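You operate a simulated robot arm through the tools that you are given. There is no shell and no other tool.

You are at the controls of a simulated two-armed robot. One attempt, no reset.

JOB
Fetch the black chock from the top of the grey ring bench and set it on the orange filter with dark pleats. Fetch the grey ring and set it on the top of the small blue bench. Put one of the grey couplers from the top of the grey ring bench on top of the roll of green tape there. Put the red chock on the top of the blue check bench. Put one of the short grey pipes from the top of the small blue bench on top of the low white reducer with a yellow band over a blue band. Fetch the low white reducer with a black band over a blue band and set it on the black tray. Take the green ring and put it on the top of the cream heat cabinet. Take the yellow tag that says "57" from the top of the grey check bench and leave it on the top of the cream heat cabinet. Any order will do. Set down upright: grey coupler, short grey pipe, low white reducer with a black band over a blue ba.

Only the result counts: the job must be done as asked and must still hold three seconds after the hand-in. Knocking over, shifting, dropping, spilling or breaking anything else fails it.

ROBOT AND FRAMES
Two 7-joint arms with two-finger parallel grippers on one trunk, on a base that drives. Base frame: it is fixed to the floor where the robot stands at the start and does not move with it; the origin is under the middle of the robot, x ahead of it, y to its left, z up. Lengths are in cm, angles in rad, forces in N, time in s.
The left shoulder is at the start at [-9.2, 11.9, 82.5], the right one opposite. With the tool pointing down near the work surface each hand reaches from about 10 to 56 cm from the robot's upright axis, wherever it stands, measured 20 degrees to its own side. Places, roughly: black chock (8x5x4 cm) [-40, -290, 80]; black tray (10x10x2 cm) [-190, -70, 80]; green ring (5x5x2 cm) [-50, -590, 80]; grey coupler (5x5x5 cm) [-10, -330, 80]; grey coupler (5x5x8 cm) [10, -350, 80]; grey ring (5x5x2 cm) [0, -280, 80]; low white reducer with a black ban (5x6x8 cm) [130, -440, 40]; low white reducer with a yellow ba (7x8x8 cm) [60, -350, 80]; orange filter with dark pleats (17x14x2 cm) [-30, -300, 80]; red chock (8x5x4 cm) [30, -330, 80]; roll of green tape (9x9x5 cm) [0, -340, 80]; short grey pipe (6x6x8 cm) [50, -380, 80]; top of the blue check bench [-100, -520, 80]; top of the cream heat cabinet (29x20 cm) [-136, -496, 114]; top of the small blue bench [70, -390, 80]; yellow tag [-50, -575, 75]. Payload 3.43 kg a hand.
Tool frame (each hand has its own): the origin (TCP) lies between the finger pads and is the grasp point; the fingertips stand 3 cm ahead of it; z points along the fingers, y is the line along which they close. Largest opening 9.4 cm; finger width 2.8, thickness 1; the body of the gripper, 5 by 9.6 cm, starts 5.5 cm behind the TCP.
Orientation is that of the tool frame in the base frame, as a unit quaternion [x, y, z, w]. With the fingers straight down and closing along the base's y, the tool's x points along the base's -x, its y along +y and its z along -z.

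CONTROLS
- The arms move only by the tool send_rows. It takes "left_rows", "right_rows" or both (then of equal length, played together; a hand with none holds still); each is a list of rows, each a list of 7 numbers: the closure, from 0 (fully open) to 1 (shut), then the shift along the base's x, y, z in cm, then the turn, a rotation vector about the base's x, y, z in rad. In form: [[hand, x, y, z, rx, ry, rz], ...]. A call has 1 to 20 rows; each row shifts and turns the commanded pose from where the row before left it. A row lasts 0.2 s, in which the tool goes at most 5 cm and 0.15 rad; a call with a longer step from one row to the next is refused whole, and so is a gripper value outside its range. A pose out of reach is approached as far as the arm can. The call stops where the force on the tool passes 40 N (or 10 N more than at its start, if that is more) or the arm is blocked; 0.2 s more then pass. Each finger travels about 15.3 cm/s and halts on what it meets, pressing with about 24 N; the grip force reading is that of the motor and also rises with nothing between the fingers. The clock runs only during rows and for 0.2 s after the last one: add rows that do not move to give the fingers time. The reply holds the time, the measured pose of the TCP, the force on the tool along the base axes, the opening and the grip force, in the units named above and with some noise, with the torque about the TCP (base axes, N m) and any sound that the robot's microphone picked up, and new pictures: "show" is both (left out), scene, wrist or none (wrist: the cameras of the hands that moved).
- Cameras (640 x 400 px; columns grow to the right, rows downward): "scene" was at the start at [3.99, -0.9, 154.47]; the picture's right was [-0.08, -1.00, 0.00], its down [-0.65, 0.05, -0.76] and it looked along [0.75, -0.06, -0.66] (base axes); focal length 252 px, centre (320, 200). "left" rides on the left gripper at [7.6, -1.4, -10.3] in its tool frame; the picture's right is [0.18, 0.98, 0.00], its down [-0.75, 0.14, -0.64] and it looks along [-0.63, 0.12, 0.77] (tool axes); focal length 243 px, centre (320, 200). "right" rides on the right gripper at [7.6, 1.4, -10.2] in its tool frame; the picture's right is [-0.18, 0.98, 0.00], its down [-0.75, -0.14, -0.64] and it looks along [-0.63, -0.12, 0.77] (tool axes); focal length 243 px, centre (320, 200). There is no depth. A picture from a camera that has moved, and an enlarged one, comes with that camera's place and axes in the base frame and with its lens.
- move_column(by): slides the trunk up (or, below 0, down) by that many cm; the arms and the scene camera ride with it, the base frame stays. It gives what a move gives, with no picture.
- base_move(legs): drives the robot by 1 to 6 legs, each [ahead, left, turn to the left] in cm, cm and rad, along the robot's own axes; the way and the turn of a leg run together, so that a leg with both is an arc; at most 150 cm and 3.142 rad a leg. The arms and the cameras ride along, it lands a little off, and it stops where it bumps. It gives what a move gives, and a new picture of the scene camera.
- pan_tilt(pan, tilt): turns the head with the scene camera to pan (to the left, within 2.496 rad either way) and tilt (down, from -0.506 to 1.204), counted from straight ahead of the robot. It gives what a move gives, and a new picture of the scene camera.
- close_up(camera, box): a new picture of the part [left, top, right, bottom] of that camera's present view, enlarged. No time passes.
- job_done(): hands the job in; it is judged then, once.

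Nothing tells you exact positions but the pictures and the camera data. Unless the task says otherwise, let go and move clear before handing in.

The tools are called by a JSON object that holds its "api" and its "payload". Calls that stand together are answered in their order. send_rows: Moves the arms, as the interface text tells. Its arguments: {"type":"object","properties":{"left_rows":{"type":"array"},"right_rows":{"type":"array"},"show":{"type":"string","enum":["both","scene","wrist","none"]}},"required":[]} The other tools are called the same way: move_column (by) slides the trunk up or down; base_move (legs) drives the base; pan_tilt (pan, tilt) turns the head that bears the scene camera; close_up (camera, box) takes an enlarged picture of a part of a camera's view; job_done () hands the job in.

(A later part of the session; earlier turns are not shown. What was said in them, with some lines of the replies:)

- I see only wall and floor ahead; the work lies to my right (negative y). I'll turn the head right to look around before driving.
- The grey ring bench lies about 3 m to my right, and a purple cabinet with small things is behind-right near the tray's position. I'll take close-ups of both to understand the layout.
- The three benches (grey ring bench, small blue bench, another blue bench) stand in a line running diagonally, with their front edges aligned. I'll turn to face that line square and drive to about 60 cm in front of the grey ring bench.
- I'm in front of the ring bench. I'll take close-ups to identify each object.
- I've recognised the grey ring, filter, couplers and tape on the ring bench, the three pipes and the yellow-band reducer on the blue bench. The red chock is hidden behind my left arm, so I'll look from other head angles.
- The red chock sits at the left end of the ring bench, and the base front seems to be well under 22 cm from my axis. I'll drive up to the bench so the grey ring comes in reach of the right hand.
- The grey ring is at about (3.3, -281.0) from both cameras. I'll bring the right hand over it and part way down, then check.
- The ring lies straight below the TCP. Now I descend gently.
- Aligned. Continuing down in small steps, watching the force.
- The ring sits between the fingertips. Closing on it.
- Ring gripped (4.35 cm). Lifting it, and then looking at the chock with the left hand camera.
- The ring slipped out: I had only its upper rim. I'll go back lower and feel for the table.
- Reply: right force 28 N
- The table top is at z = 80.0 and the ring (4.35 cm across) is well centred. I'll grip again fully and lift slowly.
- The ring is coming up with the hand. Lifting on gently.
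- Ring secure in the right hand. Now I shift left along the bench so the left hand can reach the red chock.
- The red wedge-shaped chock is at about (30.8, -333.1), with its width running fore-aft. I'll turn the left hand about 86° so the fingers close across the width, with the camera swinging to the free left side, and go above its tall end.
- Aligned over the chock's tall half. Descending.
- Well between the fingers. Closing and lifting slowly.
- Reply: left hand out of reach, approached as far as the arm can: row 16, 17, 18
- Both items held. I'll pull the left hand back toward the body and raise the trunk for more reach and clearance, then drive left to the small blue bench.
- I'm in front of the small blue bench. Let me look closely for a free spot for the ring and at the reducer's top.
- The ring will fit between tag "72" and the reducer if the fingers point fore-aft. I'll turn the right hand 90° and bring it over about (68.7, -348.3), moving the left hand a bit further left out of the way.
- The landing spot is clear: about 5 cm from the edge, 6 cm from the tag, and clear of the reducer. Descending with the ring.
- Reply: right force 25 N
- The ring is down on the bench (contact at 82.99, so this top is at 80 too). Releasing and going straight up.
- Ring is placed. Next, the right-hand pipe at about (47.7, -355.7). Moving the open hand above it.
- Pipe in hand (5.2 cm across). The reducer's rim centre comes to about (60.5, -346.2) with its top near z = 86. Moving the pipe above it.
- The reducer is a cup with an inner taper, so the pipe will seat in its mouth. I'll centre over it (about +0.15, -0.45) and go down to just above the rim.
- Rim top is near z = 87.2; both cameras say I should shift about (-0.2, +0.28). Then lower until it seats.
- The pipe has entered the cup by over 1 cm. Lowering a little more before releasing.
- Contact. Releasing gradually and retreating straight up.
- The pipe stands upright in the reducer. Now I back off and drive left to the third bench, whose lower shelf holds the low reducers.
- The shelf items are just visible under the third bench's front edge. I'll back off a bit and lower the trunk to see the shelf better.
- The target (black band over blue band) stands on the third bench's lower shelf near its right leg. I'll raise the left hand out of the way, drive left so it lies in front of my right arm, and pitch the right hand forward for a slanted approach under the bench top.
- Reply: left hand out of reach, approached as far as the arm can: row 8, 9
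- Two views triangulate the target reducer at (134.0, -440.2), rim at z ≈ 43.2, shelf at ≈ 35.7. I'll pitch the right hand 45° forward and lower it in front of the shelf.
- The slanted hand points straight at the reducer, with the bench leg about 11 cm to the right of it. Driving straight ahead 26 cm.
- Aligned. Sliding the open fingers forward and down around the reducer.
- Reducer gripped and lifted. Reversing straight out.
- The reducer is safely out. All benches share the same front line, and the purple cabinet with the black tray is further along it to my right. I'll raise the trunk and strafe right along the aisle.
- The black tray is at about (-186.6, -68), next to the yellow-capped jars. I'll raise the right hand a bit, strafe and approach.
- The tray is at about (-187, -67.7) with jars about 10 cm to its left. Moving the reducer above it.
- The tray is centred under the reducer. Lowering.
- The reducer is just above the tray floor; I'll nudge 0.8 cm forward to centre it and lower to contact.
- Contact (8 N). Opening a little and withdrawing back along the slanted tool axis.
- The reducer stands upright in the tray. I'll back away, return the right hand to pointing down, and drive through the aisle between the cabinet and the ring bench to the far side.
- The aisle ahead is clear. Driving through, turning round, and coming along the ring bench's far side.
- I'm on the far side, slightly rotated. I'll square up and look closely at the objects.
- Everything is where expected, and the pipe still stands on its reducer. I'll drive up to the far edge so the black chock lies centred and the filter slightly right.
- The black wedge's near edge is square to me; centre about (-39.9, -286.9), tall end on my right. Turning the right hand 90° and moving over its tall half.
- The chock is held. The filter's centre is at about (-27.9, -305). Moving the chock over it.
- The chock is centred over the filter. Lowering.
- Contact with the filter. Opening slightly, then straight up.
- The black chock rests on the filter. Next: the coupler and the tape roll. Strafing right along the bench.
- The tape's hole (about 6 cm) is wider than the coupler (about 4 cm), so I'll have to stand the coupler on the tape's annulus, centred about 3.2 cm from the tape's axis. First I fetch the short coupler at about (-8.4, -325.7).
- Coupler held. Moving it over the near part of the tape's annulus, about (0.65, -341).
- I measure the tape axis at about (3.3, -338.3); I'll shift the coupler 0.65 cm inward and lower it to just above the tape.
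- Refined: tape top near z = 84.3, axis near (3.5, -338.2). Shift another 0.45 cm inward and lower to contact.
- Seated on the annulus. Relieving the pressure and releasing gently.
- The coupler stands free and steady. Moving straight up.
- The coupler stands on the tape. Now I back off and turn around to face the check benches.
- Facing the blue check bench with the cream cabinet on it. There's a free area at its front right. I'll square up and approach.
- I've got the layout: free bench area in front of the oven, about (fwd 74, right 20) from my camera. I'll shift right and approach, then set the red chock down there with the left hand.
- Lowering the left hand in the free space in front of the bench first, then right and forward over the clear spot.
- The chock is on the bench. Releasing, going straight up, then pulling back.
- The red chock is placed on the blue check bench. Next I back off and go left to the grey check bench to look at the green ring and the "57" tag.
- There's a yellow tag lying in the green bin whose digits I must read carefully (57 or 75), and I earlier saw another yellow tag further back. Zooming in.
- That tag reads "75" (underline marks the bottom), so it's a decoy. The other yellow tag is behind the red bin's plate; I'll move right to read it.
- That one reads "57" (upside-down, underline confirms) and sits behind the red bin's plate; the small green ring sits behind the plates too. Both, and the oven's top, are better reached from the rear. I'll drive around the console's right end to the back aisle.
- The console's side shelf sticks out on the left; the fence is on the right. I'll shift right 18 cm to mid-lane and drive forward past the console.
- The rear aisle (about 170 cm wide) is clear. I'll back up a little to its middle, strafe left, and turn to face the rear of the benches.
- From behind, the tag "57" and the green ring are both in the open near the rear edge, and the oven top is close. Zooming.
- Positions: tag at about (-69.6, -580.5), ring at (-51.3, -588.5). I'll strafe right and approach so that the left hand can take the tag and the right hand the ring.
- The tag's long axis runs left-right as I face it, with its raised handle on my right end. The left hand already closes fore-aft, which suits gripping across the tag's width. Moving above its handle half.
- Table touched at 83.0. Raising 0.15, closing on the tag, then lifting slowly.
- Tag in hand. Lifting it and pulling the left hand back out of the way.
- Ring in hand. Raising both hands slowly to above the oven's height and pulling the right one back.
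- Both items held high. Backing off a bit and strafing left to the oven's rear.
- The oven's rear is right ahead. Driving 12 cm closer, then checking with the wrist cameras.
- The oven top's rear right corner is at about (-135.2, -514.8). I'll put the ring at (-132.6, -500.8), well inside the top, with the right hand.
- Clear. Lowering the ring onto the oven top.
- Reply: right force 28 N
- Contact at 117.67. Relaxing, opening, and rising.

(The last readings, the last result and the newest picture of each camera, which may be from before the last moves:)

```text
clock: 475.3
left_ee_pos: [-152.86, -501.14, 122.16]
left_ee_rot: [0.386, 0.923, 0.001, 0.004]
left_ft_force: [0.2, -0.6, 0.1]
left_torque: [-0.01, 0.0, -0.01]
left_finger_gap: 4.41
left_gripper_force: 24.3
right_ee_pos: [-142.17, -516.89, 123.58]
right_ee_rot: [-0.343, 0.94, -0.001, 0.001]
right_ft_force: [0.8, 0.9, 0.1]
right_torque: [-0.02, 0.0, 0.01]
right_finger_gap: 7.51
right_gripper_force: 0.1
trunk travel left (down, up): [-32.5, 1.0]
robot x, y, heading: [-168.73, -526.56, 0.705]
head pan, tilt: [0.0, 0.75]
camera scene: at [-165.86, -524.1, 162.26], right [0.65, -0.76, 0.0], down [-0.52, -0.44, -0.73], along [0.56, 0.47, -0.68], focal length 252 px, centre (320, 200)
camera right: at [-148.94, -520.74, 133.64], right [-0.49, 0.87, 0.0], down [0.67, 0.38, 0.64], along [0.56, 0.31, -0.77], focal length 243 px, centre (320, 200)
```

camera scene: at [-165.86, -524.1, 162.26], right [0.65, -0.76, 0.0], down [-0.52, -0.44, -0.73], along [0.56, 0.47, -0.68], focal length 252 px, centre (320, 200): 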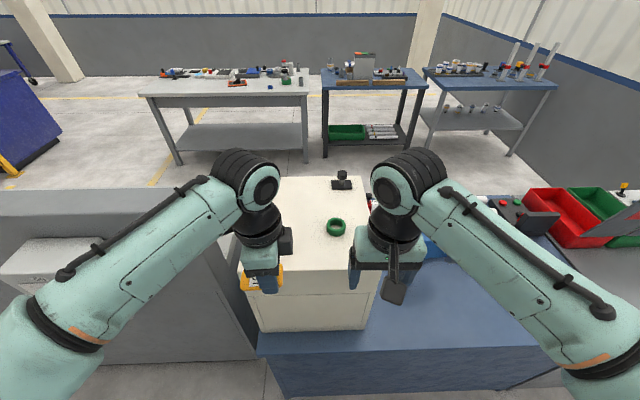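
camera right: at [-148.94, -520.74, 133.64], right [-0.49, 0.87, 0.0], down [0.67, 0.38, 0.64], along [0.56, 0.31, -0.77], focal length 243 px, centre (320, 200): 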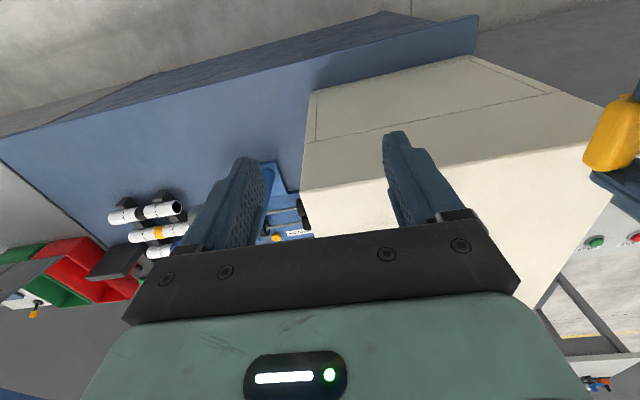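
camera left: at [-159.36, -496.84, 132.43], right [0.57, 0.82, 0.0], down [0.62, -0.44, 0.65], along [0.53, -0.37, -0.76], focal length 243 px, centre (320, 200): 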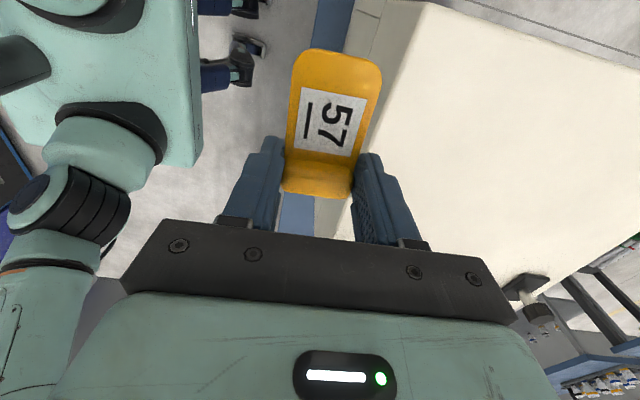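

The ring is on the oven. Now the tag with the left hand, to about (-140.2, -491.9).

{"api": "send_rows", "payload": {"left_rows": [[1, 1.2, 0.9, 0, 0, 0, 0], [1, 2.2, 1.6, 0, 0, 0, 0], [1, 2.2, 1.6, 0, 0, 0, 0], [1, 2.2, 1.6, 0, 0, 0, 0], [1, 2.2, 1.6, 0, 0, 0, 0], [1, 1.7, 1.3, 0, 0, 0, 0], [1, 1, 0.7, 0, 0, 0, 0], [1, 0, 0, 0, 0, 0, 0]], "show": "both"}}

```text
clock: 477.1
left_ee_pos: [-140.13, -491.96, 122.22]
left_ee_rot: [0.386, 0.922, 0.002, 0.003]
left_ft_force: [0.1, 0.1, -0.4]
left_torque: [0.0, 0.01, -0.04]
left_finger_gap: 4.4
left_gripper_force: 23.5
right_ee_pos: [-142.21, -516.97, 123.6]
right_ee_rot: [-0.341, 0.94, -0.001, 0.001]
right_ft_force: [1.0, -0.1, 0.2]
right_torque: [-0.02, 0.01, -0.01]
right_finger_gap: 7.52
right_gripper_force: 0.0
trunk travel left (down, up): [-32.5, 1.0]
robot x, y, heading: [-168.7, -526.16, 0.703]
head pan, tilt: [0.0, 0.75]
camera scene: at [-165.9, -524.18, 162.26], right [0.65, -0.76, 0.0], down [-0.52, -0.44, -0.73], along [0.56, 0.47, -0.68], focal length 252 px, centre (320, 200)
camera left: at [-146.64, -487.6, 132.49], right [0.57, 0.82, 0.0], down [0.62, -0.44, 0.65], along [0.53, -0.37, -0.76], focal length 243 px, centre (320, 200)
```

scene: 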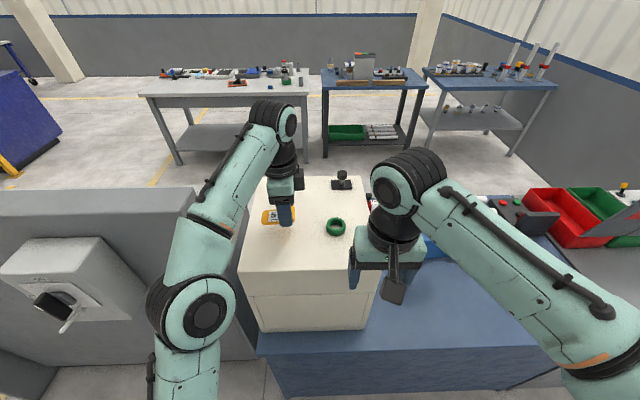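
left: 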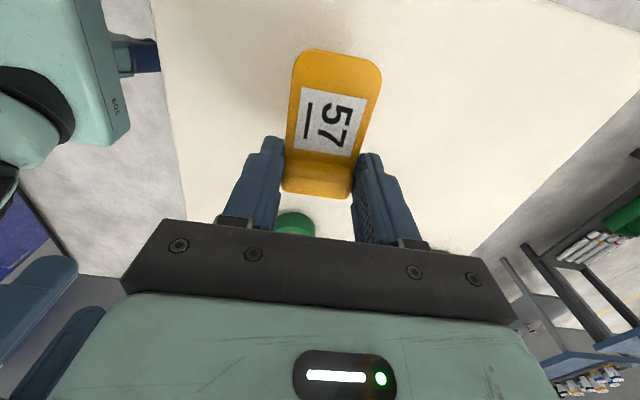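

{"api": "send_rows", "payload": {"left_rows": [[1, 0, 0, -1.5, 0, 0, 0], [1, 0, 0, -1.2, 0, 0, 0], [1, 0, 0, -0.8, 0, 0, 0], [1, 0, 0, 0, 0, 0, 0]], "show": "none"}}

{"api": "send_rows", "payload": {"left_rows": [[1, 0, 0, -0.3, 0, 0, 0], [1, 0, 0, -0.2, 0, 0, 0], [1, 0, 0, 0, 0, 0, 0]], "show": "none"}}

{"api": "send_rows", "payload": {"left_rows": [[1, 0, 0, -0.2, 0, 0, 0], [1, 0, 0, -0.1, 0, 0, 0], [1, 0, 0, 0, 0, 0, 0]], "show": "none"}}

{"api": "send_rows", "payload": {"left_rows": [[1, 0, 0, -0.2, 0, 0, 0], [1, 0, 0, 0, 0, 0, 0]], "show": "wrist"}}

```text
clock: 478.1
left_ee_pos: [-140.26, -491.95, 118.73]
left_ee_rot: [0.386, 0.922, 0.001, 0.004]
left_ft_force: [-0.3, 0.6, -0.9]
left_torque: [0.0, -0.02, 0.01]
left_finger_gap: 4.41
left_gripper_force: 23.3
right_ee_pos: [-142.14, -517.0, 123.51]
right_ee_rot: [-0.34, 0.94, -0.002, 0.0]
right_ft_force: [-0.5, -0.4, 0.2]
right_torque: [-0.02, 0.0, 0.0]
right_finger_gap: 7.5
right_gripper_force: 0.2
trunk travel left (down, up): [-32.5, 1.0]
robot x, y, heading: [-168.38, -526.63, 0.702]
head pan, tilt: [0.0, 0.75]
```

```text
clock: 478.9
left_ee_pos: [-140.15, -491.97, 118.15]
left_ee_rot: [0.386, 0.922, 0.0, 0.004]
left_ft_force: [0.4, -0.2, 0.0]
left_torque: [0.0, 0.0, -0.02]
left_finger_gap: 4.43
left_gripper_force: 24.3
right_ee_pos: [-142.09, -516.94, 123.65]
right_ee_rot: [-0.341, 0.94, -0.002, 0.001]
right_ft_force: [0.3, 0.3, -0.4]
right_torque: [0.03, 0.0, -0.04]
right_finger_gap: 7.53
right_gripper_force: 0.0
trunk travel left (down, up): [-32.5, 1.0]
robot x, y, heading: [-168.69, -526.19, 0.704]
head pan, tilt: [0.0, 0.75]
```

```text
clock: 479.7
left_ee_pos: [-140.1, -492.15, 117.97]
left_ee_rot: [0.386, 0.922, 0.001, 0.003]
left_ft_force: [0.3, -0.9, -0.5]
left_torque: [-0.01, 0.0, -0.02]
left_finger_gap: 4.42
left_gripper_force: 23.6
right_ee_pos: [-142.22, -516.97, 123.51]
right_ee_rot: [-0.341, 0.94, -0.002, 0.0]
right_ft_force: [-0.3, 0.0, 0.6]
right_torque: [0.0, -0.01, -0.02]
right_finger_gap: 7.52
right_gripper_force: 0.0
trunk travel left (down, up): [-32.5, 1.0]
robot x, y, heading: [-168.74, -526.38, 0.7]
head pan, tilt: [0.0, 0.75]
```

```text
clock: 480.3
left_ee_pos: [-140.09, -491.97, 117.73]
left_ee_rot: [0.386, 0.922, 0.002, 0.003]
left_ft_force: [0.2, 0.8, -0.4]
left_torque: [-0.01, -0.02, 0.01]
left_finger_gap: 4.4
left_gripper_force: 24.0
right_ee_pos: [-142.05, -517.04, 123.61]
right_ee_rot: [-0.341, 0.94, -0.001, 0.001]
right_ft_force: [-0.4, -0.3, -1.1]
right_torque: [-0.01, -0.02, -0.01]
right_finger_gap: 7.55
right_gripper_force: 0.0
trunk travel left (down, up): [-32.5, 1.0]
robot x, y, heading: [-169.02, -526.8, 0.705]
head pan, tilt: [0.0, 0.75]
camera left: at [-146.68, -487.58, 127.92], right [0.57, 0.82, 0.0], down [0.62, -0.44, 0.65], along [0.53, -0.37, -0.76], focal length 243 px, centre (320, 200)
```

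left: 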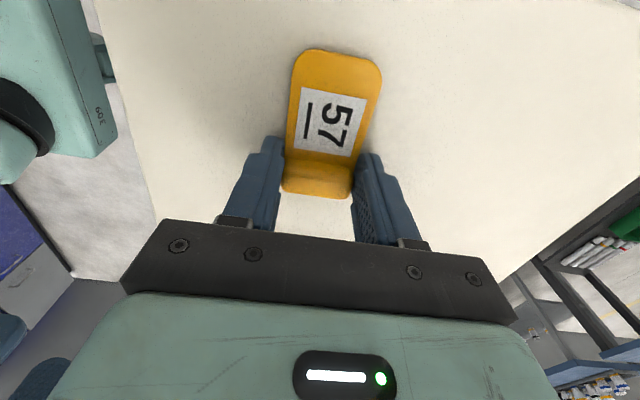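

{"api": "send_rows", "payload": {"left_rows": [[1, 0, 0, -0.15, 0, 0, 0], [1, 0, 0, 0, 0, 0, 0]], "show": "none"}}

{"api": "send_rows", "payload": {"left_rows": [[1, 0, 0, -0.15, 0, 0, 0], [1, 0, 0, 0, 0, 0, 0]], "show": "none"}}

```text
clock: 480.9
left_ee_pos: [-140.12, -491.88, 117.75]
left_ee_rot: [0.387, 0.922, 0.002, 0.005]
left_ft_force: [-0.1, 1.1, 10.0]
left_torque: [0.03, 0.27, -0.05]
left_finger_gap: 4.41
left_gripper_force: 24.5
right_ee_pos: [-142.01, -517.03, 123.58]
right_ee_rot: [-0.341, 0.94, -0.001, 0.001]
right_ft_force: [-0.7, 0.0, 0.4]
right_torque: [0.01, 0.0, -0.01]
right_finger_gap: 7.52
right_gripper_force: 0.1
trunk travel left (down, up): [-32.5, 1.0]
robot x, y, heading: [-168.71, -526.43, 0.699]
head pan, tilt: [0.0, 0.75]
```

```text
clock: 481.5
left_ee_pos: [-140.15, -491.93, 117.51]
left_ee_rot: [0.386, 0.923, 0.003, 0.006]
left_ft_force: [4.6, 1.8, 21.1]
left_torque: [-0.09, 0.05, 0.04]
left_finger_gap: 4.42
left_gripper_force: 24.1
right_ee_pos: [-142.07, -517.0, 123.55]
right_ee_rot: [-0.342, 0.94, -0.001, 0.0]
right_ft_force: [-0.3, 0.3, -0.7]
right_torque: [-0.02, -0.04, 0.02]
right_finger_gap: 7.54
right_gripper_force: 0.1
trunk travel left (down, up): [-32.5, 1.0]
robot x, y, heading: [-169.14, -525.85, 0.702]
head pan, tilt: [0.0, 0.75]
```

Contact. Releasing the tag and rising.

{"api": "send_rows", "payload": {"left_rows": [[1, 0, 0, 0.2, 0, 0, 0], [0.5, 0, 0, 0, 0, 0, 0], [0.4, 0, 0, 0, 0, 0, 0], [0.3, 0, 0, 0, 0, 0, 0], [0.15, 0, 0, 0, 0, 0, 0], [0.15, 0, 0, 0.7, 0, 0, 0], [0.15, 0, 0, 1.2, 0, 0, 0], [0.15, 0, 0, 1.5, 0, 0, 0], [0.15, 0, 0, 1.5, 0, 0, 0], [0.15, -2, -1.7, 0.5, 0, 0, 0], [0.15, -2.5, -2.1, 0, 0, 0, 0], [0.15, -2.5, -2.1, 0, 0, 0, 0], [0.15, -2.5, -2.1, 0, 0, 0, 0], [0.15, -2.5, -2.1, 0, 0, 0, 0], [0.15, 0, 0, 0, 0, 0, 0]], "show": "both"}}

{"api": "close_up", "payload": {"camera": "scene", "box": [230, 160, 400, 300]}}

```text
clock: 484.7
left_ee_pos: [-152.13, -501.94, 123.14]
left_ee_rot: [0.386, 0.923, 0.001, 0.003]
left_ft_force: [-0.2, 0.0, 0.2]
left_torque: [-0.02, 0.03, -0.03]
left_finger_gap: 7.98
left_gripper_force: 0.0
right_ee_pos: [-142.12, -517.01, 123.63]
right_ee_rot: [-0.341, 0.94, -0.002, 0.0]
right_ft_force: [-0.3, 0.3, 0.4]
right_torque: [-0.02, 0.0, 0.03]
right_finger_gap: 7.52
right_gripper_force: 0.1
trunk travel left (down, up): [-32.5, 1.0]
robot x, y, heading: [-168.92, -526.39, 0.706]
head pan, tilt: [0.0, 0.75]
camera scene: at [-165.8, -524.15, 162.26], right [0.65, -0.76, 0.0], down [-0.52, -0.44, -0.73], along [0.56, 0.47, -0.68], focal length 252 px, centre (320, 200)
camera left: at [-158.65, -497.52, 133.28], right [0.57, 0.82, 0.0], down [0.62, -0.44, 0.65], along [0.53, -0.37, -0.76], focal length 243 px, centre (320, 200)
```

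scene: 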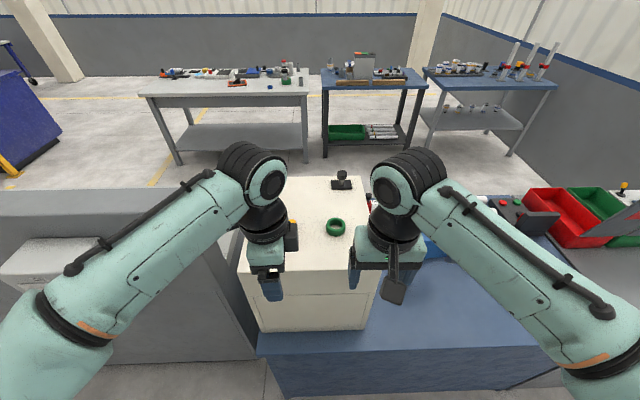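
left: 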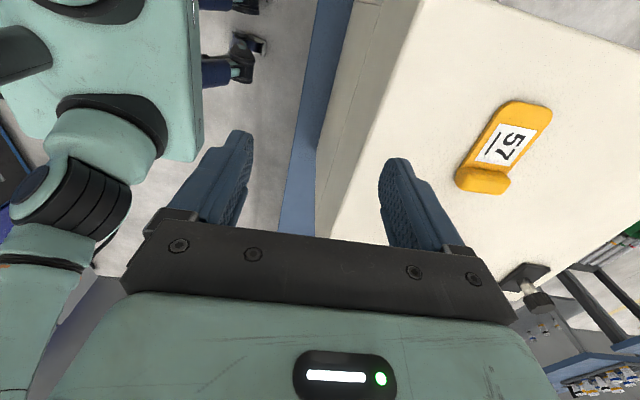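

```text
2.86 times, centred on (315, 230) of scene
camera zoom: at [-165.8, -524.15, 162.26], right [0.65, -0.76, 0.0], down [-0.52, -0.44, -0.73], along [0.56, 0.47, -0.68], focal length 721 px, centre (334, 114)
```

zoom: 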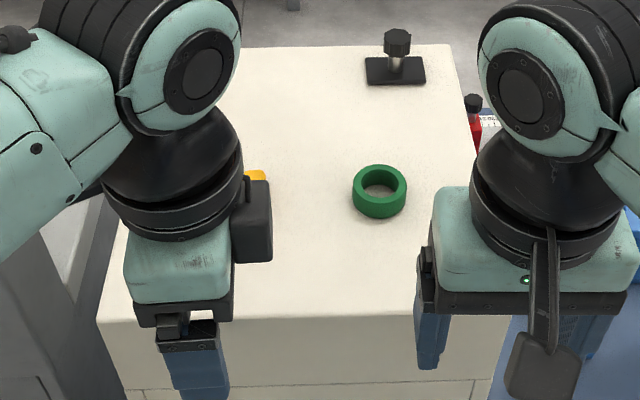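

Ring and tag are both on the oven top. I back away and verify what I can see from here.

{"api": "base_move", "payload": {"legs": [[-30, 0, 0]]}}

{"api": "close_up", "payload": {"camera": "scene", "box": [230, 140, 400, 260]}}

{"api": "pan_tilt", "payload": {"pan": 0.05, "tilt": 0.4}}

{"api": "close_up", "payload": {"camera": "scene", "box": [130, 110, 330, 220]}}

{"api": "close_up", "payload": {"camera": "scene", "box": [300, 100, 460, 200]}}

```text
clock: 486.7
left_ee_pos: [-175.05, -521.24, 123.15]
left_ee_rot: [0.385, 0.923, 0.002, 0.004]
left_ft_force: [0.2, -0.3, -0.4]
left_torque: [0.02, 0.0, -0.03]
left_finger_gap: 8.01
left_gripper_force: 0.1
right_ee_pos: [-164.95, -536.36, 123.59]
right_ee_rot: [-0.341, 0.94, -0.001, 0.0]
right_ft_force: [0.0, -0.1, 0.5]
right_torque: [0.0, 0.01, 0.01]
right_finger_gap: 7.52
right_gripper_force: 0.0
trunk travel left (down, up): [-32.5, 1.0]
robot x, y, heading: [-191.69, -545.89, 0.7]
head pan, tilt: [0.0, 0.75]
camera scene: at [-188.75, -543.6, 162.27], right [0.65, -0.76, 0.0], down [-0.52, -0.44, -0.73], along [0.56, 0.47, -0.68], focal length 252 px, centre (320, 200)
```

scene: 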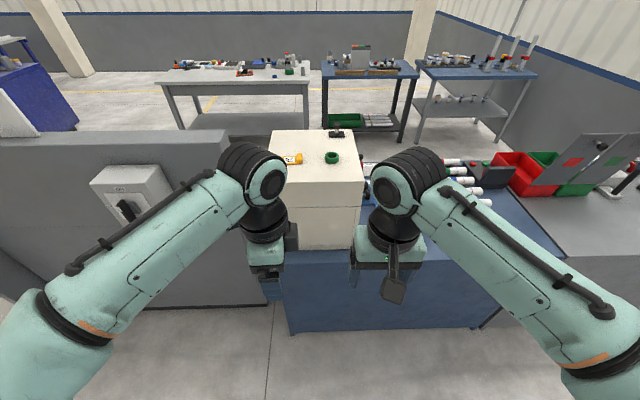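

```text
3.33 times, centred on (315, 200) of scene
camera zoom: at [-188.75, -543.6, 162.27], right [0.65, -0.76, 0.0], down [-0.52, -0.44, -0.73], along [0.56, 0.47, -0.68], focal length 841 px, centre (337, 200)
```

zoom: 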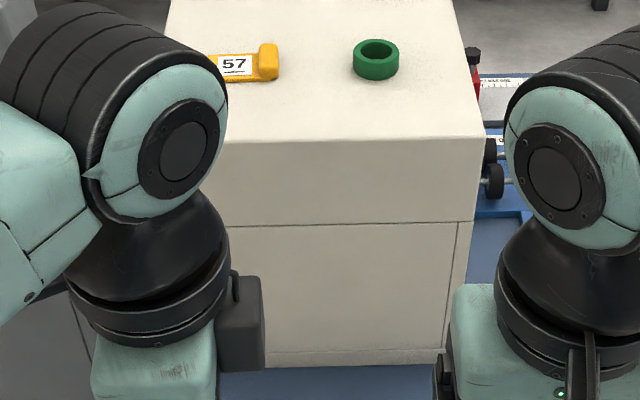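

```text
clock: 487.6
left_ee_pos: [-175.04, -521.23, 122.98]
left_ee_rot: [0.385, 0.923, 0.002, 0.003]
left_ft_force: [0.8, -0.1, 0.8]
left_torque: [0.0, 0.01, 0.01]
left_finger_gap: 7.99
left_gripper_force: 0.1
right_ee_pos: [-165.03, -536.36, 123.59]
right_ee_rot: [-0.342, 0.94, -0.002, 0.001]
right_ft_force: [-0.4, 0.0, 0.6]
right_torque: [0.05, 0.03, -0.02]
right_finger_gap: 7.53
right_gripper_force: 0.0
trunk travel left (down, up): [-32.5, 1.0]
robot x, y, heading: [-191.84, -545.82, 0.701]
head pan, tilt: [0.051, 0.4]
camera scene: at [-188.33, -542.63, 165.36], right [0.68, -0.73, 0.0], down [-0.28, -0.27, -0.92], along [0.67, 0.63, -0.39], focal length 252 px, centre (320, 200)
```

scene: 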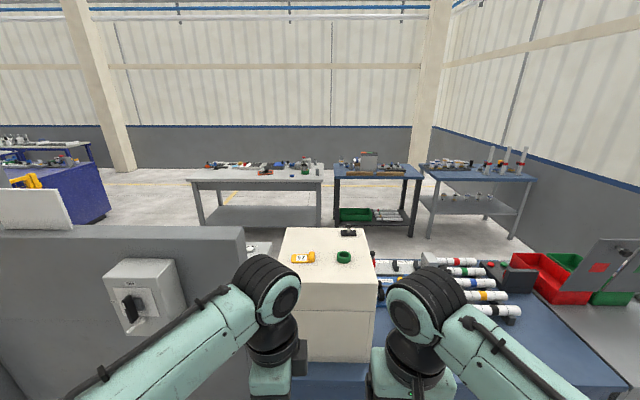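

```text
3.20 times, centred on (230, 165) of scene
camera zoom: at [-188.33, -542.63, 165.36], right [0.68, -0.73, 0.0], down [-0.28, -0.27, -0.92], along [0.67, 0.63, -0.39], focal length 807 px, centre (608, 312)
```

zoom: 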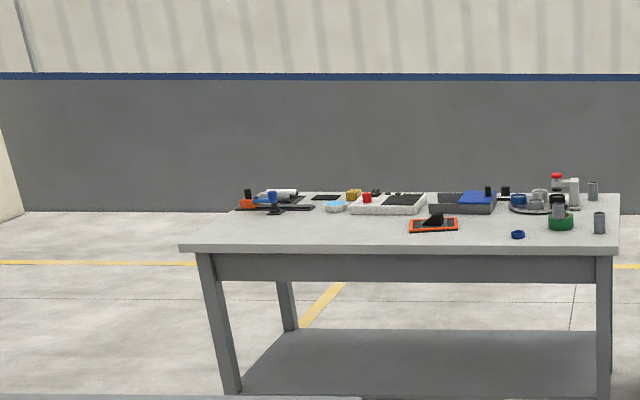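

```text
4.00 times, centred on (380, 150) of scene
camera zoom: at [-188.33, -542.63, 165.36], right [0.68, -0.73, 0.0], down [-0.28, -0.27, -0.92], along [0.67, 0.63, -0.39], focal length 1009 px, centre (80, 400)
```

zoom: 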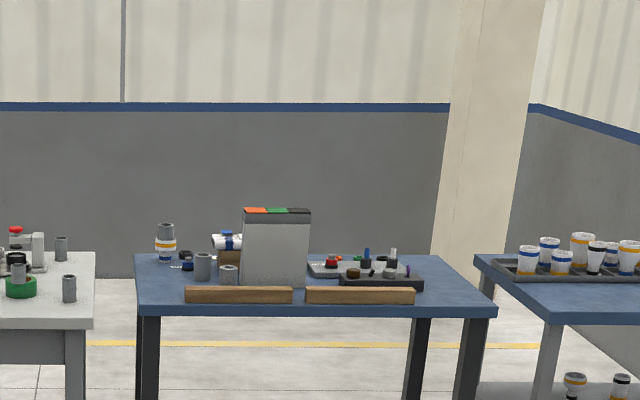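

From here the pipe stands on its reducer, the coupler on the tape, the black chock on the filter, and the green ring and tag "57" are on the oven. The red chock and the reducer in the tray I checked right after placing them, and the grey ring shows on the small blue bench. Everything is released and clear, so I hand in.

{"api": "job_done", "payload": {}}

```text
The job is handed in.
```

The job is handed in. The hand-in reply gave no verdict, so I don't know yet how it was judged. All eight items were released where you asked.

- **Black chock:** it rests flat on the orange filter with dark pleats.
- **Grey ring:** it is on the small blue bench, in front of the reducer. My first grip slipped and left the ring standing where it was; I gripped it again and moved it.
- **Grey coupler:** I used the short one, and it stands upright on the roll of green tape. The hole in the roll is wider than the coupler, so it stands off-centre on the roll's rim.
- **Red chock:** it is on the blue check bench, in the clear area in front of the oven.
- **Short grey pipe:** it stands upright, seated in the mouth of the yellow-over-blue reducer.
- **Black-over-blue reducer:** it stands upright in the black tray.
- **Green ring and tag "57":** both lie on top of the cream heat cabinet. A second yellow tag on the grey check bench, by the green bin, reads "75", and I left it alone.

Just before handing in I could see the black chock, coupler, pipe, green ring, tag and, less clearly, the grey ring still in place. I checked the red chock and the reducer in the tray just after placing them and didn't look at them again. I didn't see or hear anything else knocked, moved or dropped.
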